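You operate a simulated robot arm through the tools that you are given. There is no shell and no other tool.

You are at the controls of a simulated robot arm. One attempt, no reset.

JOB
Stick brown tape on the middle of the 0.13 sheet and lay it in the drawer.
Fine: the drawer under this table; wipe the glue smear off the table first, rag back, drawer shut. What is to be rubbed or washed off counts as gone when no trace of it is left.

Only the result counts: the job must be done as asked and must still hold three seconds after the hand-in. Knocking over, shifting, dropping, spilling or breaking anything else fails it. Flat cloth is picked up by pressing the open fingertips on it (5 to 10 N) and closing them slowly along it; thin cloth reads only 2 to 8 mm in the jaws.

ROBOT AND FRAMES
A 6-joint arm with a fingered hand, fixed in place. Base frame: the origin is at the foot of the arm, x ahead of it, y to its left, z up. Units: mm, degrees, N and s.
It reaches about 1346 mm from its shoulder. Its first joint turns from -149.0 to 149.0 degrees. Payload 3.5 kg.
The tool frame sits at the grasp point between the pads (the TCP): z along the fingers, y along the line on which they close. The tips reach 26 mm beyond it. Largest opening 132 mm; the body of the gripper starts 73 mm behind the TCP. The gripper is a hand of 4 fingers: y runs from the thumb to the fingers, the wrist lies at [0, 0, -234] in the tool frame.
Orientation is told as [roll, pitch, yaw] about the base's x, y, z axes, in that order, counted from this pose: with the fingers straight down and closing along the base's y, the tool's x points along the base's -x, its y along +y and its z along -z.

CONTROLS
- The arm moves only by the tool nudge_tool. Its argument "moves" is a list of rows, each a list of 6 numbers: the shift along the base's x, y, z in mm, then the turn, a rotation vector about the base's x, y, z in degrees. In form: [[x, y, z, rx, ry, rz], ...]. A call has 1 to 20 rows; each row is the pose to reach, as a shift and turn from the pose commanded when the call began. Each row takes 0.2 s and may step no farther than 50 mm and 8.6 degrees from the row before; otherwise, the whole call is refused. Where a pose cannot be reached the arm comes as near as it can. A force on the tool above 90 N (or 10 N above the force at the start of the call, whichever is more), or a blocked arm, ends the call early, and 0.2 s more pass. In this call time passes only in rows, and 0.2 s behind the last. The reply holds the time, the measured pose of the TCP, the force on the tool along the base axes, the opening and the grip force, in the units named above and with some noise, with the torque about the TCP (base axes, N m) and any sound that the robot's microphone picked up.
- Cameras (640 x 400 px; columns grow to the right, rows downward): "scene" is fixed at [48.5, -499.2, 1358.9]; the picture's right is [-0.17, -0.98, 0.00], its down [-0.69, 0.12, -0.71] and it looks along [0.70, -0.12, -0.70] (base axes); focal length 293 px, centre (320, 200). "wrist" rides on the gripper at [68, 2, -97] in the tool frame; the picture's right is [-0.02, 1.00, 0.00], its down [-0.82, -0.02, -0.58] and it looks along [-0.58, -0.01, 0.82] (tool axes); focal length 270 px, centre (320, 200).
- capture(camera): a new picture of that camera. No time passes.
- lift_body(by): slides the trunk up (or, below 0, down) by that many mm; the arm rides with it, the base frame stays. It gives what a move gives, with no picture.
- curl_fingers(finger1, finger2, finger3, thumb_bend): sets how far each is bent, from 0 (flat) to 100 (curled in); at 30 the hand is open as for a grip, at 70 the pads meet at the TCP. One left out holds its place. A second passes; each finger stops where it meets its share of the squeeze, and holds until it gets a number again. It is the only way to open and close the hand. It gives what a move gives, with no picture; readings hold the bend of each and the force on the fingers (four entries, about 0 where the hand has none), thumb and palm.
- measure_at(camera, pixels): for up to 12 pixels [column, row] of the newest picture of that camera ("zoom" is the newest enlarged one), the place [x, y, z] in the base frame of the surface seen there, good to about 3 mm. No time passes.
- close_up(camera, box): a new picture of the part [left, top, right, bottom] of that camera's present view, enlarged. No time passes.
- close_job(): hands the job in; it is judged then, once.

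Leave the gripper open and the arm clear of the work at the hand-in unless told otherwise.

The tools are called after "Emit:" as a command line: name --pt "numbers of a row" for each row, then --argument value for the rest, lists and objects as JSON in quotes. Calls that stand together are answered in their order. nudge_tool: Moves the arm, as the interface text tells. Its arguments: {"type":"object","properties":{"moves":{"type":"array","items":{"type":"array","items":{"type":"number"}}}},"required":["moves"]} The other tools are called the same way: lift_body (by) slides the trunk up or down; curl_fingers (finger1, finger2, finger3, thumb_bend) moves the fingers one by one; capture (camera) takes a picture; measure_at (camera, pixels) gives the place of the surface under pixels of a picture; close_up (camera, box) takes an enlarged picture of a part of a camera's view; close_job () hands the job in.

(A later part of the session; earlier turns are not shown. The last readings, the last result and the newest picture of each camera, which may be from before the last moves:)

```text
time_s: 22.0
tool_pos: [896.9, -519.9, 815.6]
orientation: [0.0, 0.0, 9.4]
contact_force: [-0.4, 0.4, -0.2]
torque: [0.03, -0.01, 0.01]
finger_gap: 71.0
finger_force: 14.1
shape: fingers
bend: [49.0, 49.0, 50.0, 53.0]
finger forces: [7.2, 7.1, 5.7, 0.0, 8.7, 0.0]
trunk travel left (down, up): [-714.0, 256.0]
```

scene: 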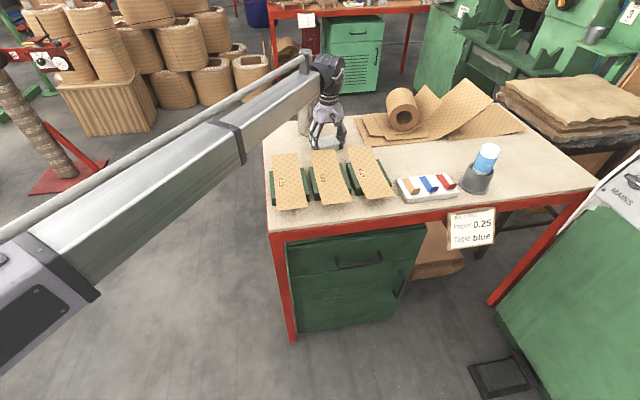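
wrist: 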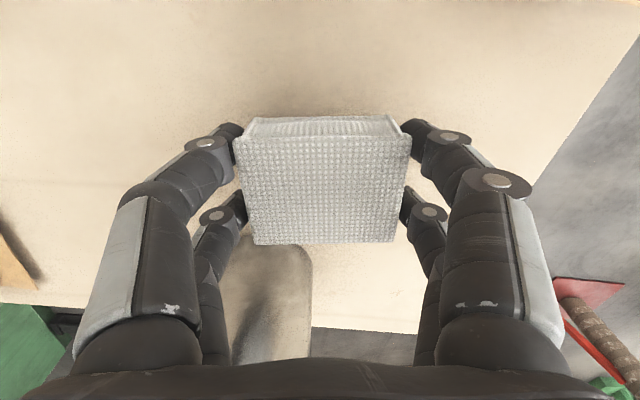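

The rag is just above its place with no contact yet. I lower in small steps until the table carries it.

Emit:
lift_body --by -2

Emit:
lift_body --by -1

Emit:
close_up --camera "scene" --box '[240, 90, 368, 170]'

```text
time_s: 22.6
tool_pos: [897.2, -520.7, 814.2]
orientation: [-0.1, 0.0, 9.5]
contact_force: [-0.1, -0.3, 0.8]
torque: [-0.04, -0.05, 0.01]
finger_gap: 71.1
finger_force: 14.6
shape: fingers
bend: [49.0, 49.0, 50.0, 53.0]
finger forces: [7.2, 7.1, 5.5, 0.1, 8.7, 0.0]
trunk travel left (down, up): [-712.0, 258.0]
```

```text
time_s: 23.1
tool_pos: [895.4, -519.5, 812.2]
orientation: [0.1, 0.1, 9.5]
contact_force: [1.1, -0.3, 5.0]
torque: [-0.14, -0.07, 0.0]
finger_gap: 71.1
finger_force: 15.6
shape: fingers
bend: [49.0, 49.0, 50.0, 53.0]
finger forces: [7.1, 7.1, 7.9, 0.0, 8.9, 0.0]
trunk travel left (down, up): [-711.0, 259.0]
```

```text
5.00 times, centred on (304, 130) of scene
```

zoom: 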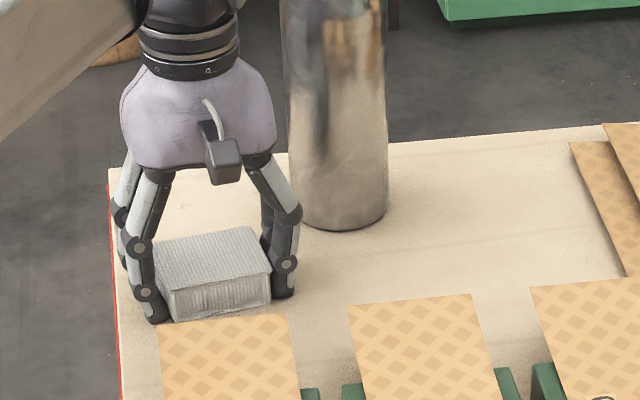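

The rag stands in its original place and the table carries 5 N. I ease up 1 mm, then open the hand slowly.

Emit:
lift_body --by 1

Emit:
curl_fingers --finger1 45 --finger2 45 --finger3 45 --thumb_bend 45

Emit:
curl_fingers --finger1 36 --finger2 36 --finger3 36 --thumb_bend 36

Emit:
lift_body --by 90

Emit:
close_up --camera "scene" --box '[240, 90, 368, 170]'

Emit:
capture --camera "wrist"

```text
time_s: 23.6
tool_pos: [896.7, -519.6, 812.4]
orientation: [0.2, -0.1, 9.5]
contact_force: [-0.8, -0.2, -0.1]
torque: [-0.02, 0.01, 0.01]
finger_gap: 70.9
finger_force: 14.4
shape: fingers
bend: [49.0, 49.0, 50.0, 53.0]
finger forces: [7.1, 7.1, 5.8, 0.0, 8.7, 0.0]
trunk travel left (down, up): [-712.0, 258.0]
```

```text
time_s: 24.6
tool_pos: [895.5, -520.5, 812.5]
orientation: [0.0, 0.0, 9.5]
contact_force: [0.4, 0.4, 0.7]
torque: [0.02, 0.01, 0.03]
finger_gap: 82.3
finger_force: 0.1
shape: fingers
bend: [45.0, 45.0, 45.0, 45.0]
finger forces: [0.1, 0.0, 0.1, 0.0, 0.0, 0.0]
trunk travel left (down, up): [-712.0, 258.0]
```

```text
time_s: 25.6
tool_pos: [895.5, -519.7, 813.3]
orientation: [0.0, 0.0, 9.5]
contact_force: [-0.3, 0.3, -1.1]
torque: [-0.02, -0.03, -0.03]
finger_gap: 112.9
finger_force: 0.1
shape: fingers
bend: [36.0, 36.0, 36.0, 36.0]
finger forces: [0.0, 0.1, 0.0, 0.0, 0.0, 0.1]
trunk travel left (down, up): [-712.0, 258.0]
```

```text
time_s: 26.8
tool_pos: [897.5, -519.8, 901.7]
orientation: [-0.1, 0.1, 9.6]
contact_force: [-0.1, 0.3, -0.6]
torque: [0.01, -0.01, 0.0]
finger_gap: 112.8
finger_force: 0.1
shape: fingers
bend: [36.0, 36.0, 36.0, 36.0]
finger forces: [0.0, 0.0, 0.0, 0.0, 0.0, 0.0]
trunk travel left (down, up): [-802.0, 168.0]
```

```text
5.00 times, centred on (304, 130) of scene
```

zoom: 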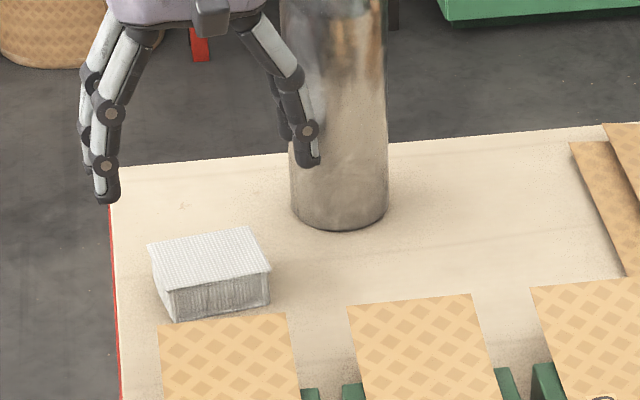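

```text
taken
```

wrist: 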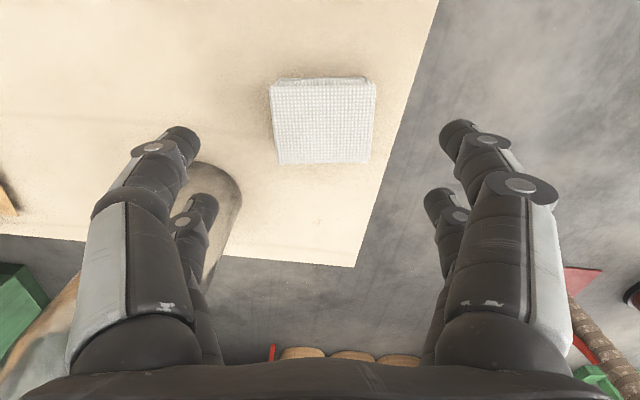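

The rag is back in its place, upright and square, and the smear is gone. Next comes the drawer, so I measure the table's front edge, rail, drawer face and handle to plan the approach.

Emit:
close_up --camera "scene" --box '[265, 195, 425, 295]'

Emit:
measure_at --camera "zoom" --pixels '[[330, 100], [330, 125], [330, 150], [330, 165], [325, 185], [325, 200], [330, 250], [330, 275], [330, 285], [330, 320], [330, 350], [100, 205]]'

Emit:
measure_at --camera "zoom" --pixels '[[287, 258], [280, 270], [460, 235], [470, 250], [300, 287], [400, 278], [450, 268], [281, 250], [455, 225], [95, 220], [620, 150], [620, 140]]'

```text
4.00 times, centred on (345, 245) of scene
```

zoom: 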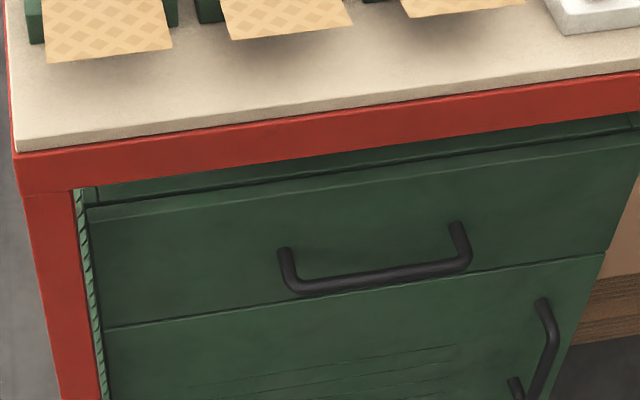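

```text
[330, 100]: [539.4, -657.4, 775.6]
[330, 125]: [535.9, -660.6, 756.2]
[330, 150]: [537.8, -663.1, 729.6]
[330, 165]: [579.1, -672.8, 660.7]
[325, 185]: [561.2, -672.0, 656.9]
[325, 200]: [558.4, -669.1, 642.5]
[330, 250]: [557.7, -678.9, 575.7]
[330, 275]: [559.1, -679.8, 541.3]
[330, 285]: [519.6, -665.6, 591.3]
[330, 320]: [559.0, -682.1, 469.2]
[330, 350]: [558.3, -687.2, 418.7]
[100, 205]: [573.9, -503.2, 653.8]
```

```text
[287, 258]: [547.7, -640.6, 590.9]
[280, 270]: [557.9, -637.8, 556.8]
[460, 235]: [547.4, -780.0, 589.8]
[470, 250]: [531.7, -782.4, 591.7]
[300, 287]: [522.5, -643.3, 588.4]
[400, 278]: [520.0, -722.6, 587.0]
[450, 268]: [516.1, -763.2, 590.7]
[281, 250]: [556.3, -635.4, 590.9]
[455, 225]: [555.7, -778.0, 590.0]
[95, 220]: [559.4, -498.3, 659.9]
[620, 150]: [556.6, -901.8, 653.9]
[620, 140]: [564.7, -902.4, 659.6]
```

The table's front edge is at x≈537 with its rail down to z≈720. The drawer face is at x≈558, z 520–660, and the bar handle at x≈518, z≈590, y −640 to −780. A hand pointing straight down would hit the rail at the handle, so I need to know whether the wrist tilts. I first move back over the sheets, at tip height 876, to clear air in front of the table.

Emit:
nudge_tool --pt "-45 -5 0 0 0 0" --pt "-90 -10 0 0 0 -2" --pt "-135 -20 0 0 0 -4" --pt "-180 -30 0 0 0 -6" --pt "-225 -40 0 0 0 -8" --pt "-270 -50 0 0 0 -9.5" --pt "-315 -65 0 0 0 -9.5" --pt "-360 -80 0 0 0 -9.5" --pt "-400 -100 0 0 0 -9.5" --pt "-440 -120 0 0 0 -9.5" --pt "-475 -130 0 0 0 -9.5"

Emit:
capture --camera "scene"

```text
time_s: 29.2
tool_pos: [421.4, -652.2, 902.9]
orientation: [0.0, 0.0, 0.1]
contact_force: [-0.4, -0.2, 0.4]
torque: [-0.01, 0.01, 0.06]
finger_gap: 112.8
finger_force: 0.0
shape: fingers
bend: [36.0, 36.0, 36.0, 36.0]
finger forces: [0.1, 0.1, 0.0, 0.1, 0.1, 0.1]
trunk travel left (down, up): [-802.0, 168.0]
```

```text
taken
```

scene: 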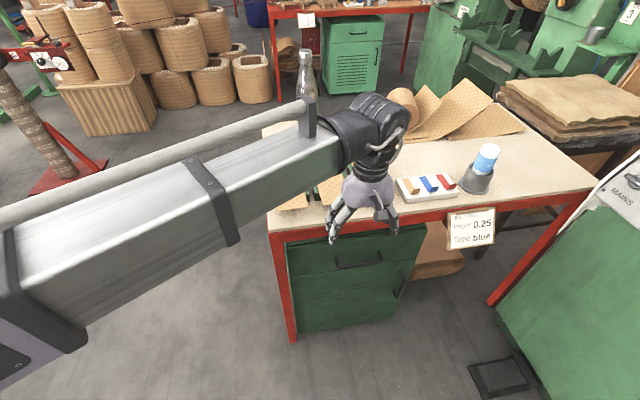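

The hand is clear in front of the table. I test an 8° tilt toward +x, shifting the TCP so the wrist point stays put.

Emit:
nudge_tool --pt "32.6 0 2.3 0 -8 0"

```text
time_s: 29.6
tool_pos: [455.1, -651.1, 905.6]
orientation: [0.0, -8.1, 0.0]
contact_force: [-1.0, -0.5, -0.1]
torque: [0.0, -0.01, 0.0]
finger_gap: 112.7
finger_force: 0.1
shape: fingers
bend: [36.0, 36.0, 36.0, 36.0]
finger forces: [0.0, 0.0, 0.0, 0.0, 0.0, 0.0]
trunk travel left (down, up): [-802.0, 168.0]
```

The tilt works, so the wrist can reorient freely while height comes from the trunk. Now I bend single digits in free air to learn which is which.

Emit:
curl_fingers --finger1 65

Emit:
capture --camera "wrist"

Emit:
curl_fingers --finger1 36 --finger2 65

Emit:
capture --camera "wrist"

Emit:
curl_fingers --finger2 36 --thumb_bend 65

Emit:
capture --camera "wrist"

```text
time_s: 30.6
tool_pos: [453.8, -650.6, 905.3]
orientation: [0.0, -8.0, 0.0]
contact_force: [-0.1, -0.3, -0.5]
torque: [0.02, -0.01, 0.03]
finger_gap: 65.1
finger_force: 0.0
shape: fingers
bend: [65.0, 36.0, 36.0, 36.0]
finger forces: [0.0, 0.1, 0.1, 0.0, 0.0, 0.0]
trunk travel left (down, up): [-802.0, 168.0]
```

```text
taken
```

wrist: 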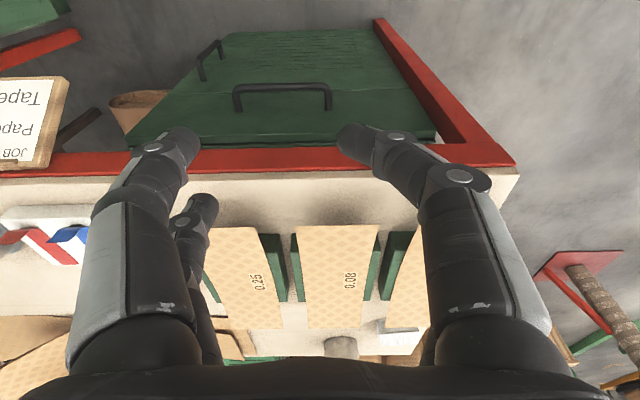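

```text
time_s: 31.6
tool_pos: [453.3, -651.2, 905.4]
orientation: [0.0, -8.1, 0.0]
contact_force: [-0.3, -0.3, 0.6]
torque: [0.04, -0.01, -0.02]
finger_gap: 112.6
finger_force: 0.0
shape: fingers
bend: [36.0, 65.0, 36.0, 36.0]
finger forces: [0.1, 0.0, 0.0, 0.1, 0.0, 0.0]
trunk travel left (down, up): [-802.0, 168.0]
```

```text
taken
```

wrist: 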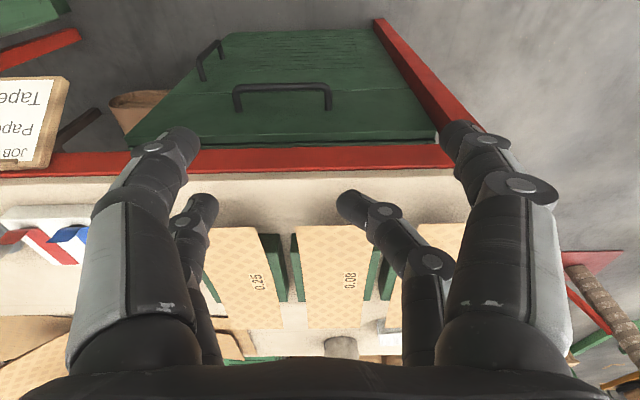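

```text
time_s: 32.6
tool_pos: [453.8, -650.9, 905.7]
orientation: [0.0, -8.1, 0.1]
contact_force: [0.0, 0.1, 0.7]
torque: [-0.01, -0.02, 0.0]
finger_gap: 64.8
finger_force: 0.0
shape: fingers
bend: [36.0, 36.0, 36.0, 65.0]
finger forces: [0.0, 0.0, 0.0, 0.0, 0.1, 0.0]
trunk travel left (down, up): [-802.0, 168.0]
```

```text
taken
```

wrist: 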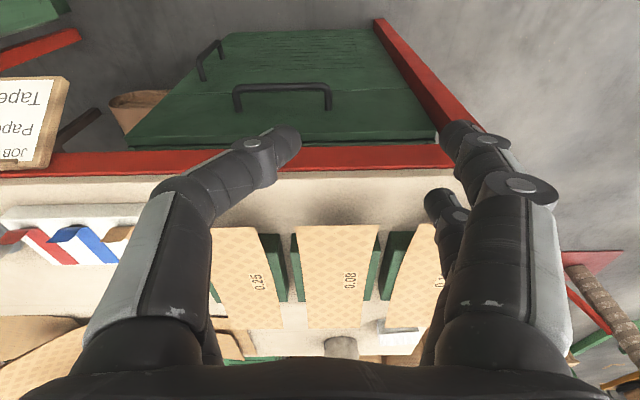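

Now I know the hand: finger1 opposes the thumb on the camera side, and finger2 opposes finger3 on the far side, as two pinching pairs. For the handle I'll point the hand along +x with the pairs closing vertically. I set a moderate opening and tilt in steps while pulling the wrist back from the table.

Emit:
curl_fingers --finger1 50 --finger2 50 --finger3 50 --thumb_bend 50

Emit:
nudge_tool --pt "11.2 -5.8 7.0 0 -8.2 0" --pt "21.1 -11.6 18.6 0 -16.4 0" --pt "29.0 -17.4 34.6 0 -24.6 0" --pt "34.3 -23.2 54.6 0 -32.8 0" --pt "36.5 -29 78.2 0 -41 0" --pt "35.1 -34.8 104.9 0 -49.2 0" --pt "29.7 -40.6 134.3 0 -57.4 0" --pt "19.9 -46.4 165.6 0 -65.6 0" --pt "5.5 -52.2 198.3 0 -73.8 0" --pt "-13.6 -58 231.7 0 -82 0"

Emit:
capture --camera "scene"

```text
time_s: 33.6
tool_pos: [454.7, -651.0, 903.8]
orientation: [0.0, -8.1, 0.0]
contact_force: [0.9, -0.3, -0.1]
torque: [0.0, 0.01, 0.02]
finger_gap: 66.1
finger_force: 0.1
shape: fingers
bend: [50.0, 50.0, 50.0, 50.0]
finger forces: [0.0, 0.1, 0.0, 0.1, 0.0, 0.0]
trunk travel left (down, up): [-802.0, 168.0]
```

```text
time_s: 35.8
tool_pos: [442.7, -709.4, 1131.0]
orientation: [78.3, -82.6, -78.5]
contact_force: [-0.6, -0.5, -0.6]
torque: [0.0, -0.03, 0.02]
finger_gap: 66.2
finger_force: 0.0
shape: fingers
bend: [50.0, 50.0, 50.0, 50.0]
finger forces: [0.0, 0.0, 0.0, 0.0, 0.0, 0.0]
out of reach, approached as far as the arm can: row 8, 9, 10
trunk travel left (down, up): [-802.0, 168.0]
```

```text
taken
```

scene: 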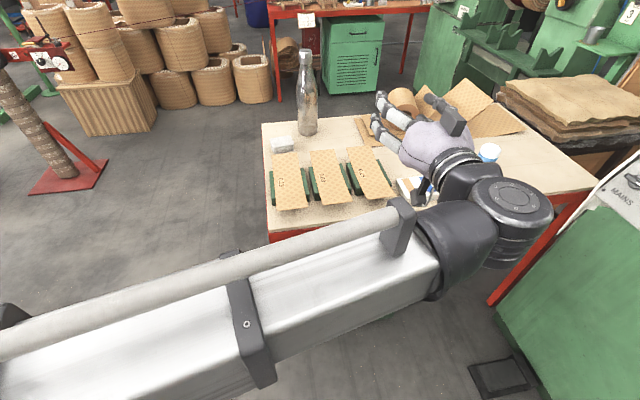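

The hand now points almost exactly along +x (about 88.5° of tilt, slightly clipped), with the wrist at about (208, −709). Next I roll about x so the pairs close vertically, with fingers 1 and 2 on top and the camera on the +y side.

Emit:
nudge_tool --pt "0 0 0 8 0 0" --pt "0 0 0 16 0 0" --pt "0 0 0 24 0 0" --pt "0 0 0 32 0 0" --pt "0 0 0 40 0 0" --pt "0 0 0 48 0 0" --pt "0 0 0 56 0 0" --pt "0 0 0 64 0 0" --pt "0 0 0 72 0 0" --pt "0 0 0 80 0 0" --pt "0 0 0 83 0 0"

Emit:
capture --camera "scene"

Emit:
capture --camera "wrist"

```text
time_s: 38.2
tool_pos: [442.4, -708.3, 1134.7]
orientation: [89.5, 0.3, -88.5]
contact_force: [-0.4, 0.0, 1.1]
torque: [0.01, 0.01, 0.01]
finger_gap: 66.0
finger_force: 0.0
shape: fingers
bend: [50.0, 50.0, 50.0, 50.0]
finger forces: [0.1, 0.0, 0.0, 0.0, 0.0, 0.1]
out of reach, approached as far as the arm can: row 9, 10, 11
trunk travel left (down, up): [-802.0, 168.0]
```

```text
taken
```

scene: 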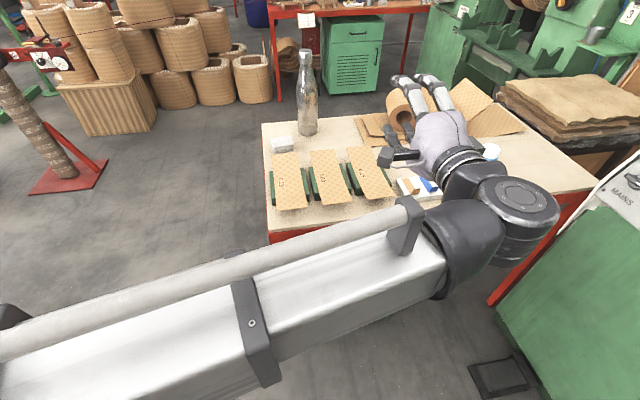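

```text
taken
```

wrist: 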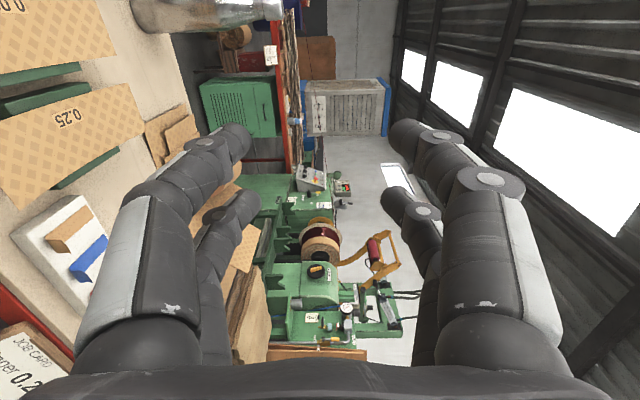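

The hand points along +x with vertical closing, as wanted. Below it is open floor in front of the table: the tips are at x≈468, the table edge at 537 and the handle at 512. I lower the trunk in stages.

Emit:
lift_body --by -300

Emit:
capture --camera "scene"

Emit:
lift_body --by -200

Emit:
capture --camera "scene"

Emit:
capture --camera "wrist"

```text
time_s: 41.2
tool_pos: [443.1, -707.7, 833.8]
orientation: [89.4, 0.1, -88.4]
contact_force: [-0.9, 0.0, 0.4]
torque: [0.04, 0.02, 0.0]
finger_gap: 66.1
finger_force: 0.1
shape: fingers
bend: [50.0, 50.0, 50.0, 50.0]
finger forces: [0.1, 0.0, 0.0, 0.1, 0.1, 0.0]
trunk travel left (down, up): [-502.0, 468.0]
```

```text
taken
```

scene: 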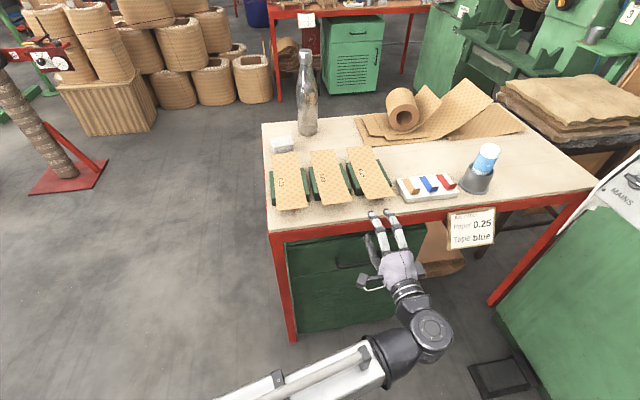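

```text
time_s: 43.4
tool_pos: [443.3, -707.4, 634.6]
orientation: [89.5, 0.2, -88.4]
contact_force: [0.3, 0.6, 0.4]
torque: [0.01, -0.01, 0.0]
finger_gap: 66.2
finger_force: 0.0
shape: fingers
bend: [50.0, 50.0, 50.0, 50.0]
finger forces: [0.1, 0.1, 0.1, 0.0, 0.0, 0.0]
trunk travel left (down, up): [-302.0, 668.0]
```

```text
taken
```

scene: 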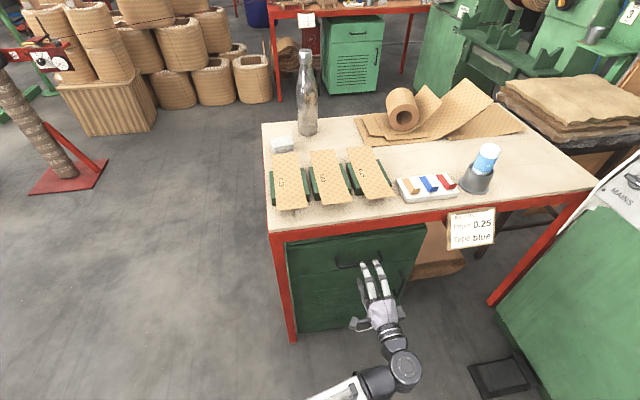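

```text
taken
```

wrist: 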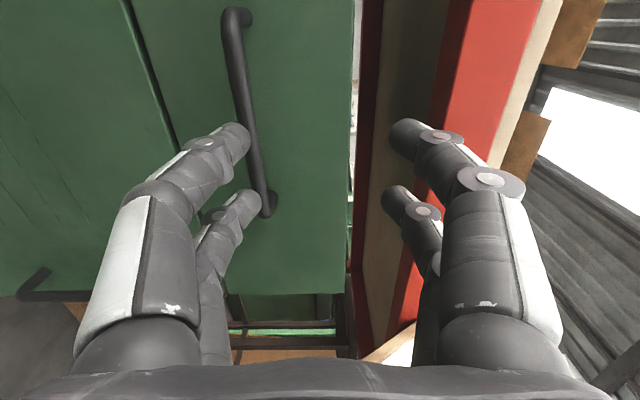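

The view shows the handle bar (wrist 235–265, rows 10–215) below the hand's centre line. I lower 44 mm to bring it between the pairs.

Emit:
lift_body --by -44

Emit:
capture --camera "wrist"

Emit:
measure_at --camera "wrist" --pixels '[[310, 60], [315, 100], [320, 140], [325, 180], [330, 205], [335, 20], [300, 20], [200, 60], [400, 60]]'

```text
time_s: 44.3
tool_pos: [442.6, -707.8, 590.1]
orientation: [89.5, 0.1, -88.4]
contact_force: [-0.1, -0.1, -0.9]
torque: [-0.02, -0.02, -0.02]
finger_gap: 65.9
finger_force: 0.0
shape: fingers
bend: [50.0, 50.0, 50.0, 50.0]
finger forces: [0.0, 0.0, 0.1, 0.0, 0.0, 0.0]
trunk travel left (down, up): [-258.0, 712.0]
```

```text
taken
```

wrist: 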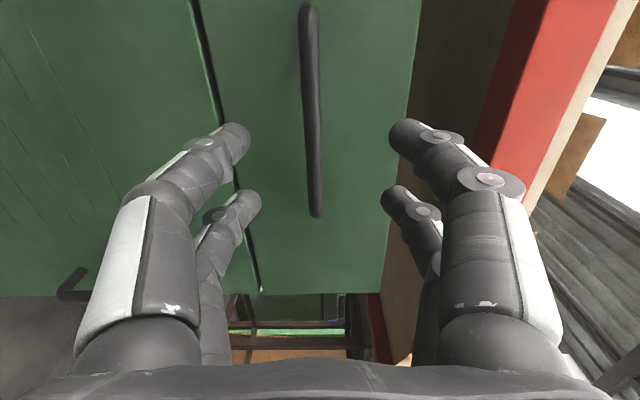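

```text
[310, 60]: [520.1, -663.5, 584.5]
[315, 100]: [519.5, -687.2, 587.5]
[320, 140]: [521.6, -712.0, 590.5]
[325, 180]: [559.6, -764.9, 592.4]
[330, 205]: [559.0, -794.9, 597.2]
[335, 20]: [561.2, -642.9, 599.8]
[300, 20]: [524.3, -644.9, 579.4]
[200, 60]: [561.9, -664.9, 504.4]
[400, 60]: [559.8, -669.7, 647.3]
```

The bar lies at x≈520, z≈588, centred between the upper and lower digits, with the drawer face at 559. I move in to TCP x≈519, which keeps the tips 13 mm off the drawer face.

Emit:
nudge_tool --pt "30 0 0 0 0 0" --pt "55 0 0 0 0 0" --pt "76 0 0 0 0 0"

Emit:
capture --camera "wrist"

```text
time_s: 45.1
tool_pos: [519.9, -707.6, 590.1]
orientation: [89.5, 0.2, -88.4]
contact_force: [-0.3, -0.4, 0.8]
torque: [-0.01, 0.0, 0.0]
finger_gap: 66.2
finger_force: 0.2
shape: fingers
bend: [50.0, 50.0, 50.0, 50.0]
finger forces: [0.0, 0.0, 0.0, 0.0, 0.0, 0.0]
trunk travel left (down, up): [-258.0, 712.0]
```

```text
taken
```

wrist: 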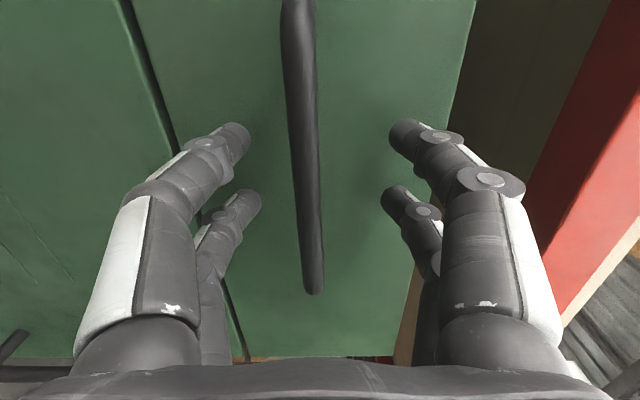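

No contact, and the bar (image column 308) is a few mm below the centre line. I lower 4 mm and close gently on it.

Emit:
lift_body --by -4

Emit:
curl_fingers --finger1 62 --finger2 62 --finger3 62 --thumb_bend 62

Emit:
curl_fingers --finger1 67 --finger2 67 --finger3 67 --thumb_bend 67

Emit:
capture --camera "wrist"

```text
time_s: 45.6
tool_pos: [520.1, -707.1, 586.6]
orientation: [89.5, 0.2, -88.5]
contact_force: [0.1, 0.6, -0.4]
torque: [0.01, 0.0, -0.02]
finger_gap: 66.0
finger_force: 0.1
shape: fingers
bend: [50.0, 50.0, 50.0, 50.0]
finger forces: [0.0, 0.0, 0.1, 0.0, 0.0, 0.0]
trunk travel left (down, up): [-254.0, 716.0]
```

```text
time_s: 46.6
tool_pos: [518.3, -707.9, 587.6]
orientation: [89.6, 0.2, -88.4]
contact_force: [0.6, 0.1, 0.1]
torque: [0.03, -0.01, -0.03]
finger_gap: 27.0
finger_force: 0.0
shape: fingers
bend: [62.0, 62.0, 62.0, 62.0]
finger forces: [0.0, 0.1, 0.0, 0.2, 0.0, 0.1]
trunk travel left (down, up): [-254.0, 716.0]
```

```text
time_s: 47.6
tool_pos: [517.6, -706.7, 586.2]
orientation: [89.5, 0.3, -88.4]
contact_force: [0.6, 0.2, 0.2]
torque: [-0.03, -0.04, -0.05]
finger_gap: 10.5
finger_force: 0.1
shape: fingers
bend: [67.0, 67.0, 67.0, 67.0]
finger forces: [0.0, 0.0, 0.0, 0.0, 0.0, 0.1]
trunk travel left (down, up): [-254.0, 716.0]
```

```text
taken
```

wrist: 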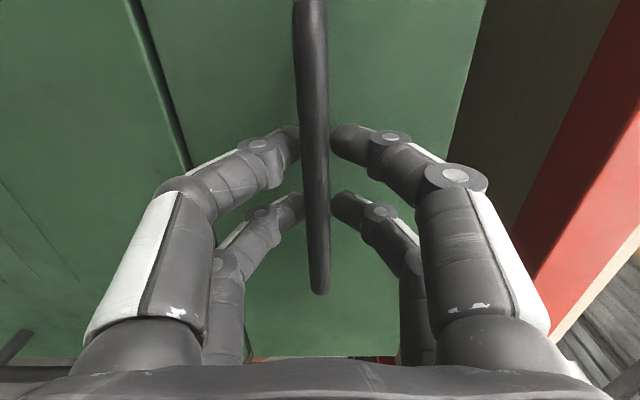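

The gap reads 10.5 mm with no contact yet, and the bar is visible right between the tips. I close further.

Emit:
curl_fingers --finger1 72 --finger2 72 --finger3 72 --thumb_bend 72

Emit:
capture --camera "wrist"

Emit:
close_up --camera "scene" --box '[310, 220, 438, 300]'

```text
time_s: 48.6
tool_pos: [518.7, -707.6, 586.3]
orientation: [89.5, 0.2, -88.4]
contact_force: [3.2, 0.3, -3.1]
torque: [-0.03, -0.01, 0.01]
finger_gap: 0.2
finger_force: 3.5
shape: fingers
bend: [71.0, 71.0, 71.0, 70.0]
finger forces: [1.1, 0.0, 1.8, 0.1, 3.5, 0.0]
trunk travel left (down, up): [-254.0, 716.0]
```

```text
taken
```

wrist: 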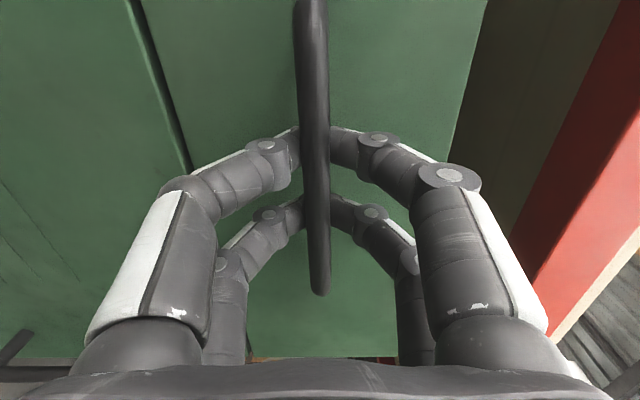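

```text
5.00 times, centred on (374, 260) of scene
```

zoom: 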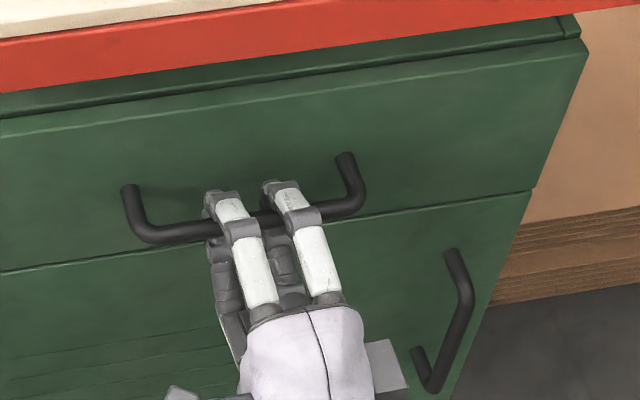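

The tips have closed behind the bar, so it is caught inside the ring of digits, which is good for pulling. I pull straight back along −x by 40 mm first and read the force.

Emit:
nudge_tool --pt "-10 0 0 0 0 0" --pt "-20 0 0 0 0 0" --pt "-30 0 0 0 0 0" --pt "-40 0 0 0 0 0"

Emit:
close_up --camera "scene" --box '[270, 200, 430, 300]'

```text
time_s: 49.6
tool_pos: [479.9, -707.0, 587.1]
orientation: [89.4, 0.2, -88.3]
contact_force: [0.0, 0.5, -2.5]
torque: [-0.07, 0.03, 0.02]
finger_gap: 0.2
finger_force: 1.2
shape: fingers
bend: [71.0, 71.0, 71.0, 71.0]
finger forces: [0.0, 0.0, 0.1, 0.0, 3.1, 0.1]
trunk travel left (down, up): [-254.0, 716.0]
```

```text
4.00 times, centred on (350, 250) of scene
```

zoom: 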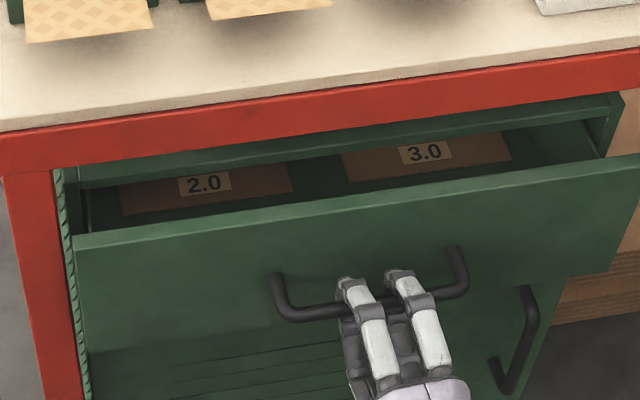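

The drawer slides freely and already holds two brown boards labelled 2.0 and 3.0, which I must not disturb. I keep pulling gently and smoothly.

Emit:
nudge_tool --pt "-6 0 0 0 0 0" --pt "-16 0 0 0 0 0" --pt "-28 0 0 0 0 0" --pt "-40 0 0 0 0 0" --pt "-52 0 0 0 0 0" --pt "-64 0 0 0 0 0" --pt "-76 0 0 0 0 0" --pt "-88 0 0 0 0 0" --pt "-98 0 0 0 0 0" --pt "-104 0 0 0 0 0"

Emit:
close_up --camera "scene" --box '[260, 200, 460, 325]'

```text
time_s: 51.8
tool_pos: [374.8, -708.3, 586.7]
orientation: [89.6, 0.1, -88.4]
contact_force: [0.1, -0.7, -3.5]
torque: [0.0, 0.02, 0.0]
finger_gap: 0.0
finger_force: 1.6
shape: fingers
bend: [71.0, 71.0, 71.0, 71.0]
finger forces: [0.0, 0.0, 0.1, 0.0, 2.7, 0.0]
trunk travel left (down, up): [-254.0, 716.0]
```

```text
3.20 times, centred on (360, 262) of scene
```

zoom: 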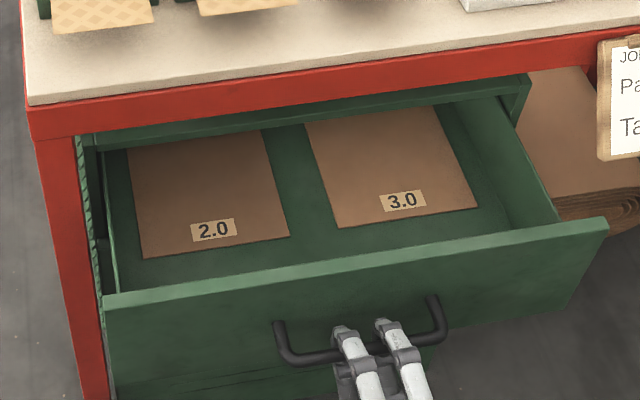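

The drawer is open about 145 mm. I measure its interior: floor, walls and the two boards.

Emit:
measure_at --camera "zoom" --pixels '[[145, 255], [288, 235], [130, 150], [262, 132], [338, 226], [477, 207], [310, 125], [435, 108], [300, 200], [115, 270], [350, 245], [520, 200]]'

Emit:
measure_at --camera "zoom" --pixels '[[105, 200], [100, 150], [540, 200], [520, 140], [470, 150], [330, 265], [330, 275], [500, 230], [210, 140], [370, 130], [300, 150], [490, 180]]'

```text
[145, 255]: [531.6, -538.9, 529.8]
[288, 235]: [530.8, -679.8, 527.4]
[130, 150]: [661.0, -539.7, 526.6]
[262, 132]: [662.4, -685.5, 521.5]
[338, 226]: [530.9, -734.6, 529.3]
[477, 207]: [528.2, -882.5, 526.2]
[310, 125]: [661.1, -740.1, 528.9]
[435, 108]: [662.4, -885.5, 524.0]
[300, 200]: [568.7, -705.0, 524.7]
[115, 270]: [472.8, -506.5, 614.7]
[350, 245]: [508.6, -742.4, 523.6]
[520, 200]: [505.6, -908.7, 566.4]
```

```text
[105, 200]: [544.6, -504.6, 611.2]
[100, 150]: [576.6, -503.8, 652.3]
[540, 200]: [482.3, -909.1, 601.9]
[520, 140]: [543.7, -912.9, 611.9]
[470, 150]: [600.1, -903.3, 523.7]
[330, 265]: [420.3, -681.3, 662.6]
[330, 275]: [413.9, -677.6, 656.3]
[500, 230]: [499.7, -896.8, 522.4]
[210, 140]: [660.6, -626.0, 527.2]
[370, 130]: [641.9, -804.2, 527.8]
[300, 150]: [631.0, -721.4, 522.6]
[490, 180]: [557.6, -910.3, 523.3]
```

The drawer floor is at z≈523, the side walls reach z≈612 and the front panel z≈660. The boards start about 100 mm behind the panel and are 4–6 mm high. I pull about 100 mm more so the hand has room to work inside.

Emit:
nudge_tool --pt "-6 0 0 0 0 0" --pt "-16 0 0 0 0 0" --pt "-28 0 0 0 0 0" --pt "-40 0 0 0 0 0" --pt "-52 0 0 0 0 0" --pt "-64 0 0 0 0 0" --pt "-76 0 0 0 0 0" --pt "-88 0 0 0 0 0" --pt "-98 0 0 0 0 0" --pt "-104 0 0 0 0 0"

Emit:
capture --camera "scene"

Emit:
close_up --camera "scene" --box '[260, 200, 460, 325]'

```text
time_s: 54.0
tool_pos: [269.8, -708.2, 586.0]
orientation: [89.4, 0.3, -88.4]
contact_force: [1.8, 1.3, -2.1]
torque: [-0.02, 0.02, -0.01]
finger_gap: 0.2
finger_force: 1.8
shape: fingers
bend: [71.0, 71.0, 71.0, 71.0]
finger forces: [0.1, 0.0, 0.0, 0.1, 2.9, 0.0]
trunk travel left (down, up): [-254.0, 716.0]
```

```text
taken
```

scene: 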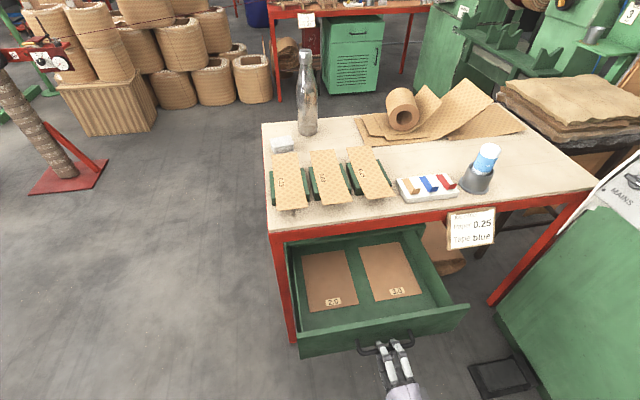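

```text
3.20 times, centred on (360, 262) of scene
```

zoom: 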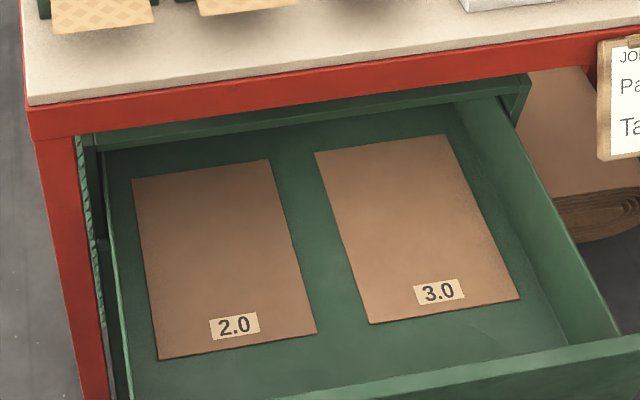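

The drawer is open about 250 mm and both boards are fully visible and look undisturbed. I measure everything inside for later comparison.

Emit:
measure_at --camera "zoom" --pixels '[[160, 358], [315, 331], [267, 161], [133, 181], [371, 322], [519, 297], [444, 137], [316, 155], [295, 200], [350, 370], [220, 130], [400, 105]]'

Emit:
measure_at --camera "scene" --pixels '[[390, 323], [390, 330], [300, 337], [300, 350], [463, 308], [292, 300], [292, 260], [440, 280], [376, 345], [410, 335], [350, 318], [430, 300]]'

```text
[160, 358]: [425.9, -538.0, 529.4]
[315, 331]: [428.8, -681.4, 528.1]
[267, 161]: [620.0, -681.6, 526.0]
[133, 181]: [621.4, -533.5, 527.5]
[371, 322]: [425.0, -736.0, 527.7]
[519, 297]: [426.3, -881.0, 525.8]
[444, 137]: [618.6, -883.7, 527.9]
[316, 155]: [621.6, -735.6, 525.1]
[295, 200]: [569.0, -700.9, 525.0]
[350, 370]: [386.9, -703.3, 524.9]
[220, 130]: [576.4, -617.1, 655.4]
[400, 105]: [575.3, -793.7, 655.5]
```

```text
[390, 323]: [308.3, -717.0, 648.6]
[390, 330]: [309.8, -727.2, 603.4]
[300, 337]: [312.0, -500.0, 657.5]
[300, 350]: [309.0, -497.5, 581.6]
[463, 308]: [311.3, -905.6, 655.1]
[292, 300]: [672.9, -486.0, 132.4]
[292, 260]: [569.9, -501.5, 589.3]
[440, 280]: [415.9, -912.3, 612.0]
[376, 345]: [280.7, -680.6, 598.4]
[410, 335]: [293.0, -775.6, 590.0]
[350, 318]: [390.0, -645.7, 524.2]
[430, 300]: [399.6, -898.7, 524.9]
```

The front panel is at x≈309–327 and the free floor strip in front of the boards is x 327–426. I open the hand to let go of the bar, then back off along −x.

Emit:
curl_fingers --finger1 50 --finger2 50 --finger3 50 --thumb_bend 50

Emit:
nudge_tool --pt "-15 0 0 0 0 0" --pt "-35 0 0 0 0 0" --pt "-55 0 0 0 0 0" --pt "-70 0 0 0 0 0"

Emit:
capture --camera "wrist"

Emit:
capture --camera "scene"

```text
time_s: 55.0
tool_pos: [270.7, -707.9, 586.6]
orientation: [89.6, 0.2, -88.4]
contact_force: [0.2, 0.4, -0.3]
torque: [0.0, 0.01, 0.01]
finger_gap: 65.3
finger_force: 0.1
shape: fingers
bend: [50.0, 50.0, 50.0, 50.0]
finger forces: [0.1, 0.1, 0.0, 0.0, 0.0, 0.0]
trunk travel left (down, up): [-254.0, 716.0]
```

```text
time_s: 56.0
tool_pos: [200.6, -708.3, 587.7]
orientation: [89.5, 0.2, -88.5]
contact_force: [-0.4, -0.3, 0.5]
torque: [0.02, -0.03, -0.01]
finger_gap: 65.4
finger_force: 0.1
shape: fingers
bend: [50.0, 50.0, 50.0, 50.0]
finger forces: [0.0, 0.0, 0.1, 0.0, 0.0, 0.0]
trunk travel left (down, up): [-254.0, 716.0]
```

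```text
taken
```

wrist: 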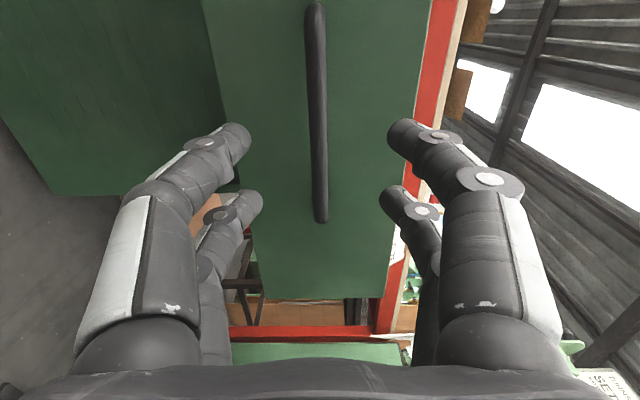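

```text
taken
```

scene: 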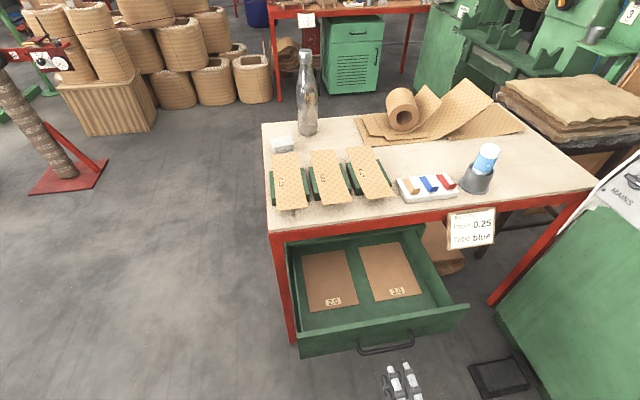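

The hand is free of the handle. Next is the tape. I raise the trunk well above table height; nothing is above the hand here.

Emit:
lift_body --by 300

Emit:
lift_body --by 270

Emit:
capture --camera "scene"

```text
time_s: 59.0
tool_pos: [200.9, -707.6, 886.1]
orientation: [89.5, 0.2, -88.3]
contact_force: [0.6, -0.3, 0.3]
torque: [-0.04, 0.01, -0.01]
finger_gap: 65.4
finger_force: 0.1
shape: fingers
bend: [50.0, 50.0, 50.0, 50.0]
finger forces: [0.0, 0.0, 0.0, 0.0, 0.0, 0.0]
trunk travel left (down, up): [-554.0, 416.0]
```

```text
time_s: 61.8
tool_pos: [201.9, -708.5, 1156.7]
orientation: [89.4, 0.3, -88.3]
contact_force: [-0.1, 1.0, 0.1]
torque: [-0.01, 0.01, 0.01]
finger_gap: 65.6
finger_force: 0.1
shape: fingers
bend: [50.0, 50.0, 50.0, 50.0]
finger forces: [0.0, 0.0, 0.1, 0.0, 0.0, 0.0]
trunk travel left (down, up): [-824.0, 146.0]
```

```text
taken
```

scene: 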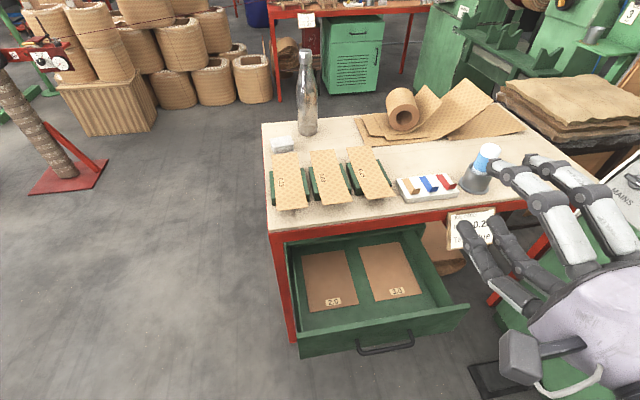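

I now swing the hand back to pointing straight down with the closing direction along x, while moving it forward and toward the tape block.

Emit:
nudge_tool --pt "27.6 -6 -33.3 0 8.18 0" --pt "50.5 -12 -65.9 0 16.36 0" --pt "68.9 -18 -97.2 0 24.54 0" --pt "82.9 -24 -126.5 0 32.72 0" --pt "92.9 -30 -153.2 0 40.9 0" --pt "99.3 -36 -176.8 0 49.08 0" --pt "102.6 -42 -196.8 0 57.26 0" --pt "103.3 -48 -212.8 0 65.44 0" --pt "102 -54 -224.5 0 73.62 0" --pt "99.4 -60 -231.6 0 81.8 0" --pt "96 -66 -234 0 90 0"

Emit:
capture --camera "scene"

```text
time_s: 64.2
tool_pos: [295.1, -774.7, 925.4]
orientation: [-0.6, 1.5, -90.2]
contact_force: [0.1, 0.5, -0.4]
torque: [-0.01, 0.0, -0.01]
finger_gap: 65.6
finger_force: 0.0
shape: fingers
bend: [50.0, 50.0, 50.0, 50.0]
finger forces: [0.1, 0.0, 0.0, 0.0, 0.1, 0.1]
trunk travel left (down, up): [-824.0, 146.0]
```

```text
taken
```

scene: 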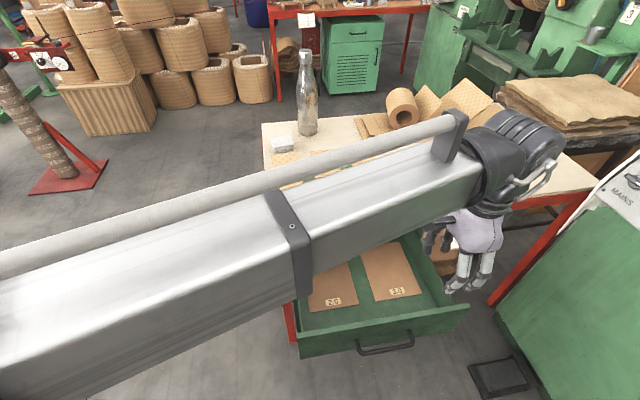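

The hand points down, closing along x, and is tilted only 1.5°. I correct that small tilt and move above the table's front edge toward the brown tape to look with the wrist camera.

Emit:
nudge_tool --pt "45 -8 0 -0.5 -0.2 0.1" --pt "90 -16 0 -1 -0.4 0.2" --pt "135 -24 0 -1.5 -0.6 0.2" --pt "180 -32 0 -1.5 -0.6 0.2" --pt "225 -38 0 -1.5 -0.6 0.2" --pt "265 -42 0 -1.5 -0.6 0.2" --pt "281 -42 0 -1.5 -0.6 0.2"

Emit:
capture --camera "wrist"

Emit:
capture --camera "scene"

```text
time_s: 65.8
tool_pos: [577.6, -814.9, 925.1]
orientation: [0.1, 0.1, -90.0]
contact_force: [-0.1, 0.0, -0.9]
torque: [-0.01, 0.04, 0.0]
finger_gap: 65.4
finger_force: 0.0
shape: fingers
bend: [50.0, 50.0, 50.0, 50.0]
finger forces: [0.0, 0.0, 0.0, 0.0, 0.0, 0.0]
out of reach, approached as far as the arm can: row 3, 4, 5
trunk travel left (down, up): [-824.0, 146.0]
```

```text
taken
```

wrist: 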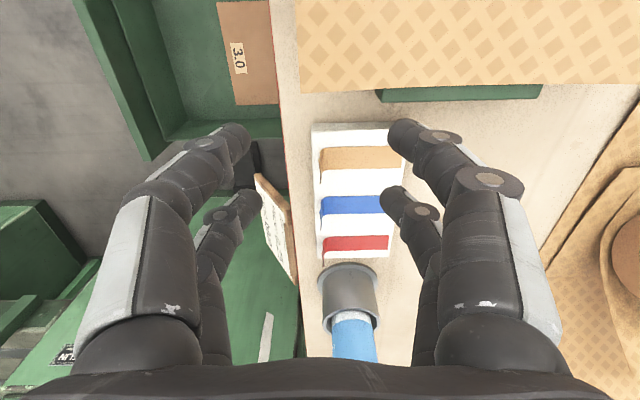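

```text
taken
```

scene: 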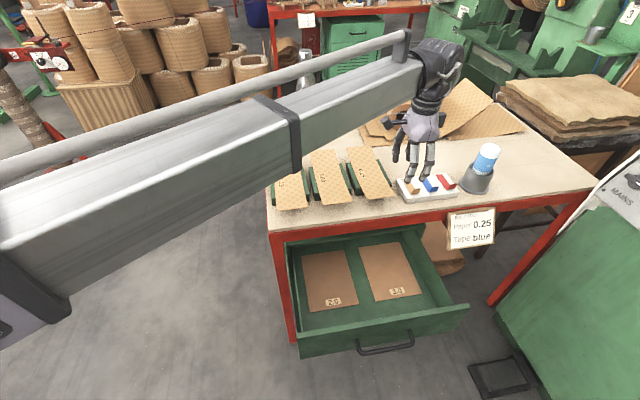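

The wrist camera shows brown, blue and red strips (rows 157, 205 and 243). I enlarge the tape block and measure the brown strip and its tab.

Emit:
close_up --camera "wrist" --box '[290, 110, 450, 270]'

Emit:
measure_at --camera "zoom" --pixels '[[130, 160], [400, 150], [135, 230], [380, 230], [150, 190], [200, 190], [120, 190], [250, 190], [330, 190], [110, 100], [150, 340], [140, 420]]'

```text
2.50 times, centred on (370, 190) of wrist
```

zoom: 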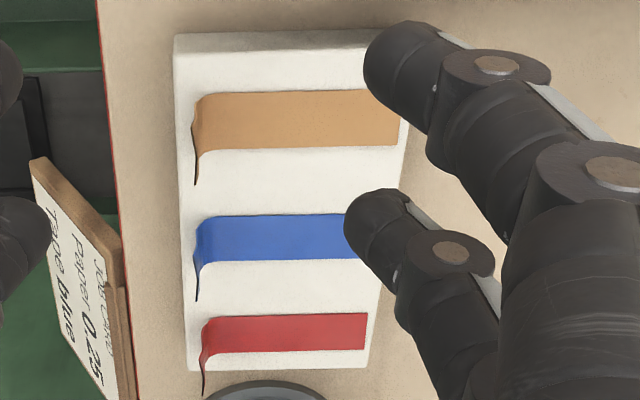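

```text
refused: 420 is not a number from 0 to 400
```

One pixel was out of range. I repeat with valid positions on the brown strip and its upright tab.

Emit:
measure_at --camera "zoom" --pixels '[[210, 97], [364, 92], [212, 146], [394, 142], [197, 110], [196, 130], [195, 150], [195, 175], [205, 120], [196, 184], [230, 120], [300, 120]]'

Emit:
measure_at --camera "zoom" --pixels '[[176, 40], [370, 35], [190, 365], [365, 365], [210, 218], [212, 260], [197, 280], [250, 240], [250, 332], [202, 385], [270, 395], [60, 300]]'

Emit:
close_up --camera "scene" --box '[395, 165, 459, 205]'

```text
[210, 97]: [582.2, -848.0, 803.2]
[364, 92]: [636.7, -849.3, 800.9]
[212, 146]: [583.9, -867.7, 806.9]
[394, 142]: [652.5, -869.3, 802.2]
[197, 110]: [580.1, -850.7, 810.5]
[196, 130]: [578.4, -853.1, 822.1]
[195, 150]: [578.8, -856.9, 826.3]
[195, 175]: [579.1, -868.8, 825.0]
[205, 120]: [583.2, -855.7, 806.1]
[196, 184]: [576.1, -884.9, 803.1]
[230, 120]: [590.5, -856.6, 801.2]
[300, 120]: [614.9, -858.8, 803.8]
```

```text
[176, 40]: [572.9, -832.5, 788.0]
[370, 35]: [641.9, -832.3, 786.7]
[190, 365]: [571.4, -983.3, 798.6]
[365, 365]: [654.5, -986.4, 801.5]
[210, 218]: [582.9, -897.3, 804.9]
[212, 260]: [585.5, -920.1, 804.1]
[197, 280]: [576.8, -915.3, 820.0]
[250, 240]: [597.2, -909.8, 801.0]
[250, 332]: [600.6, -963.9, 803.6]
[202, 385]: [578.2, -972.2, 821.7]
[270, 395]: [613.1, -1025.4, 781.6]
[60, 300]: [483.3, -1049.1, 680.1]
```

```text
10.00 times, centred on (427, 185) of scene
```

zoom: 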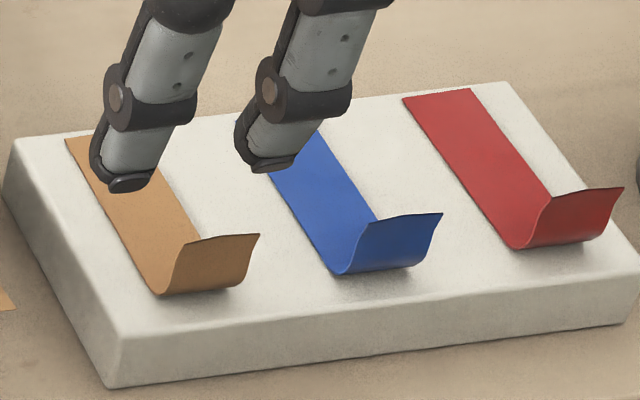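

The brown strip is flat from x 582 to 652, y −848 to −868, at z≈802. Its upright tab is at x≈578, y≈−859, z 803–826. I'll pinch the tab with only the finger2/finger3 pair (17.5 mm to −y of the TCP), so TCP y goes to −841.5, well away from the blue tape.

Emit:
nudge_tool --pt "0.4 -26.6 0 0 0 0"

Emit:
lift_body --by -70

Emit:
capture --camera "wrist"

Emit:
close_up --camera "scene" --box '[385, 145, 481, 205]'

```text
time_s: 66.2
tool_pos: [578.0, -842.3, 925.0]
orientation: [0.2, 0.1, -89.9]
contact_force: [-0.2, 0.7, 0.4]
torque: [-0.02, -0.01, 0.0]
finger_gap: 65.3
finger_force: 0.2
shape: fingers
bend: [50.0, 50.0, 50.0, 50.0]
finger forces: [0.0, 0.0, 0.1, 0.0, 0.0, 0.0]
trunk travel left (down, up): [-824.0, 146.0]
```

```text
time_s: 67.2
tool_pos: [578.7, -842.5, 855.9]
orientation: [0.1, 0.0, -89.9]
contact_force: [-0.3, 0.5, -0.1]
torque: [0.01, -0.01, -0.05]
finger_gap: 65.5
finger_force: 0.1
shape: fingers
bend: [50.0, 50.0, 50.0, 50.0]
finger forces: [0.0, 0.0, 0.1, 0.0, 0.1, 0.0]
trunk travel left (down, up): [-754.0, 216.0]
```

```text
taken
```

wrist: 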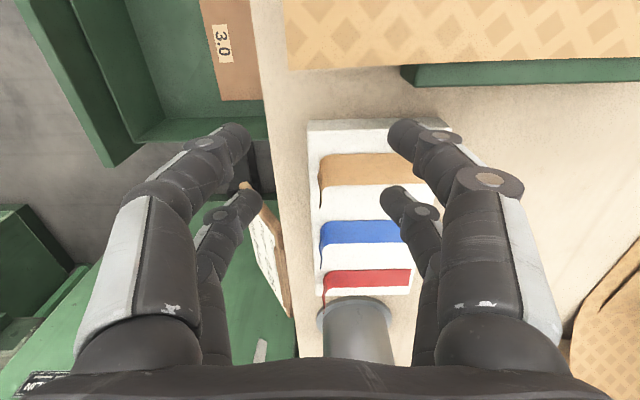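

```text
6.67 times, centred on (433, 175) of scene
```

zoom: 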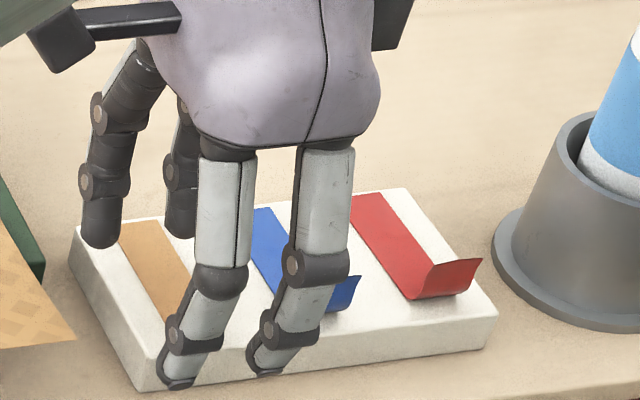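

I check where the digit tips actually are relative to the tab before going lower.

Emit:
measure_at --camera "zoom" --pixels '[[178, 380], [180, 345], [266, 370], [285, 330], [98, 240], [85, 185], [180, 230], [175, 175], [340, 295], [205, 290], [140, 270]]'

Emit:
measure_at --camera "wrist" --pixels '[[235, 140], [245, 200], [400, 130], [393, 198], [322, 170], [320, 185], [322, 240], [322, 290]]'

```text
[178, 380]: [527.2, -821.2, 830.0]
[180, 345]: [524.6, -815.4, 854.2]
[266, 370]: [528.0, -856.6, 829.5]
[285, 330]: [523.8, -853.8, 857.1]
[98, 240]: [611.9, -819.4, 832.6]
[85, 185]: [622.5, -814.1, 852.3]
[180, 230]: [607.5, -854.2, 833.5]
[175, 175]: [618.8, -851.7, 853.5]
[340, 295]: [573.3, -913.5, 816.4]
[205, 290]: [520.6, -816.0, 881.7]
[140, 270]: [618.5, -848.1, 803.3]
```

```text
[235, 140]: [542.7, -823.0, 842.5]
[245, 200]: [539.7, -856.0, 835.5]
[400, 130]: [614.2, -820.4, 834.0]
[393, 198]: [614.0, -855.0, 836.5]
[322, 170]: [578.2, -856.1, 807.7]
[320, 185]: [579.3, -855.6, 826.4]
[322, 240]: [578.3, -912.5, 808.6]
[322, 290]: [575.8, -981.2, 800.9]
```

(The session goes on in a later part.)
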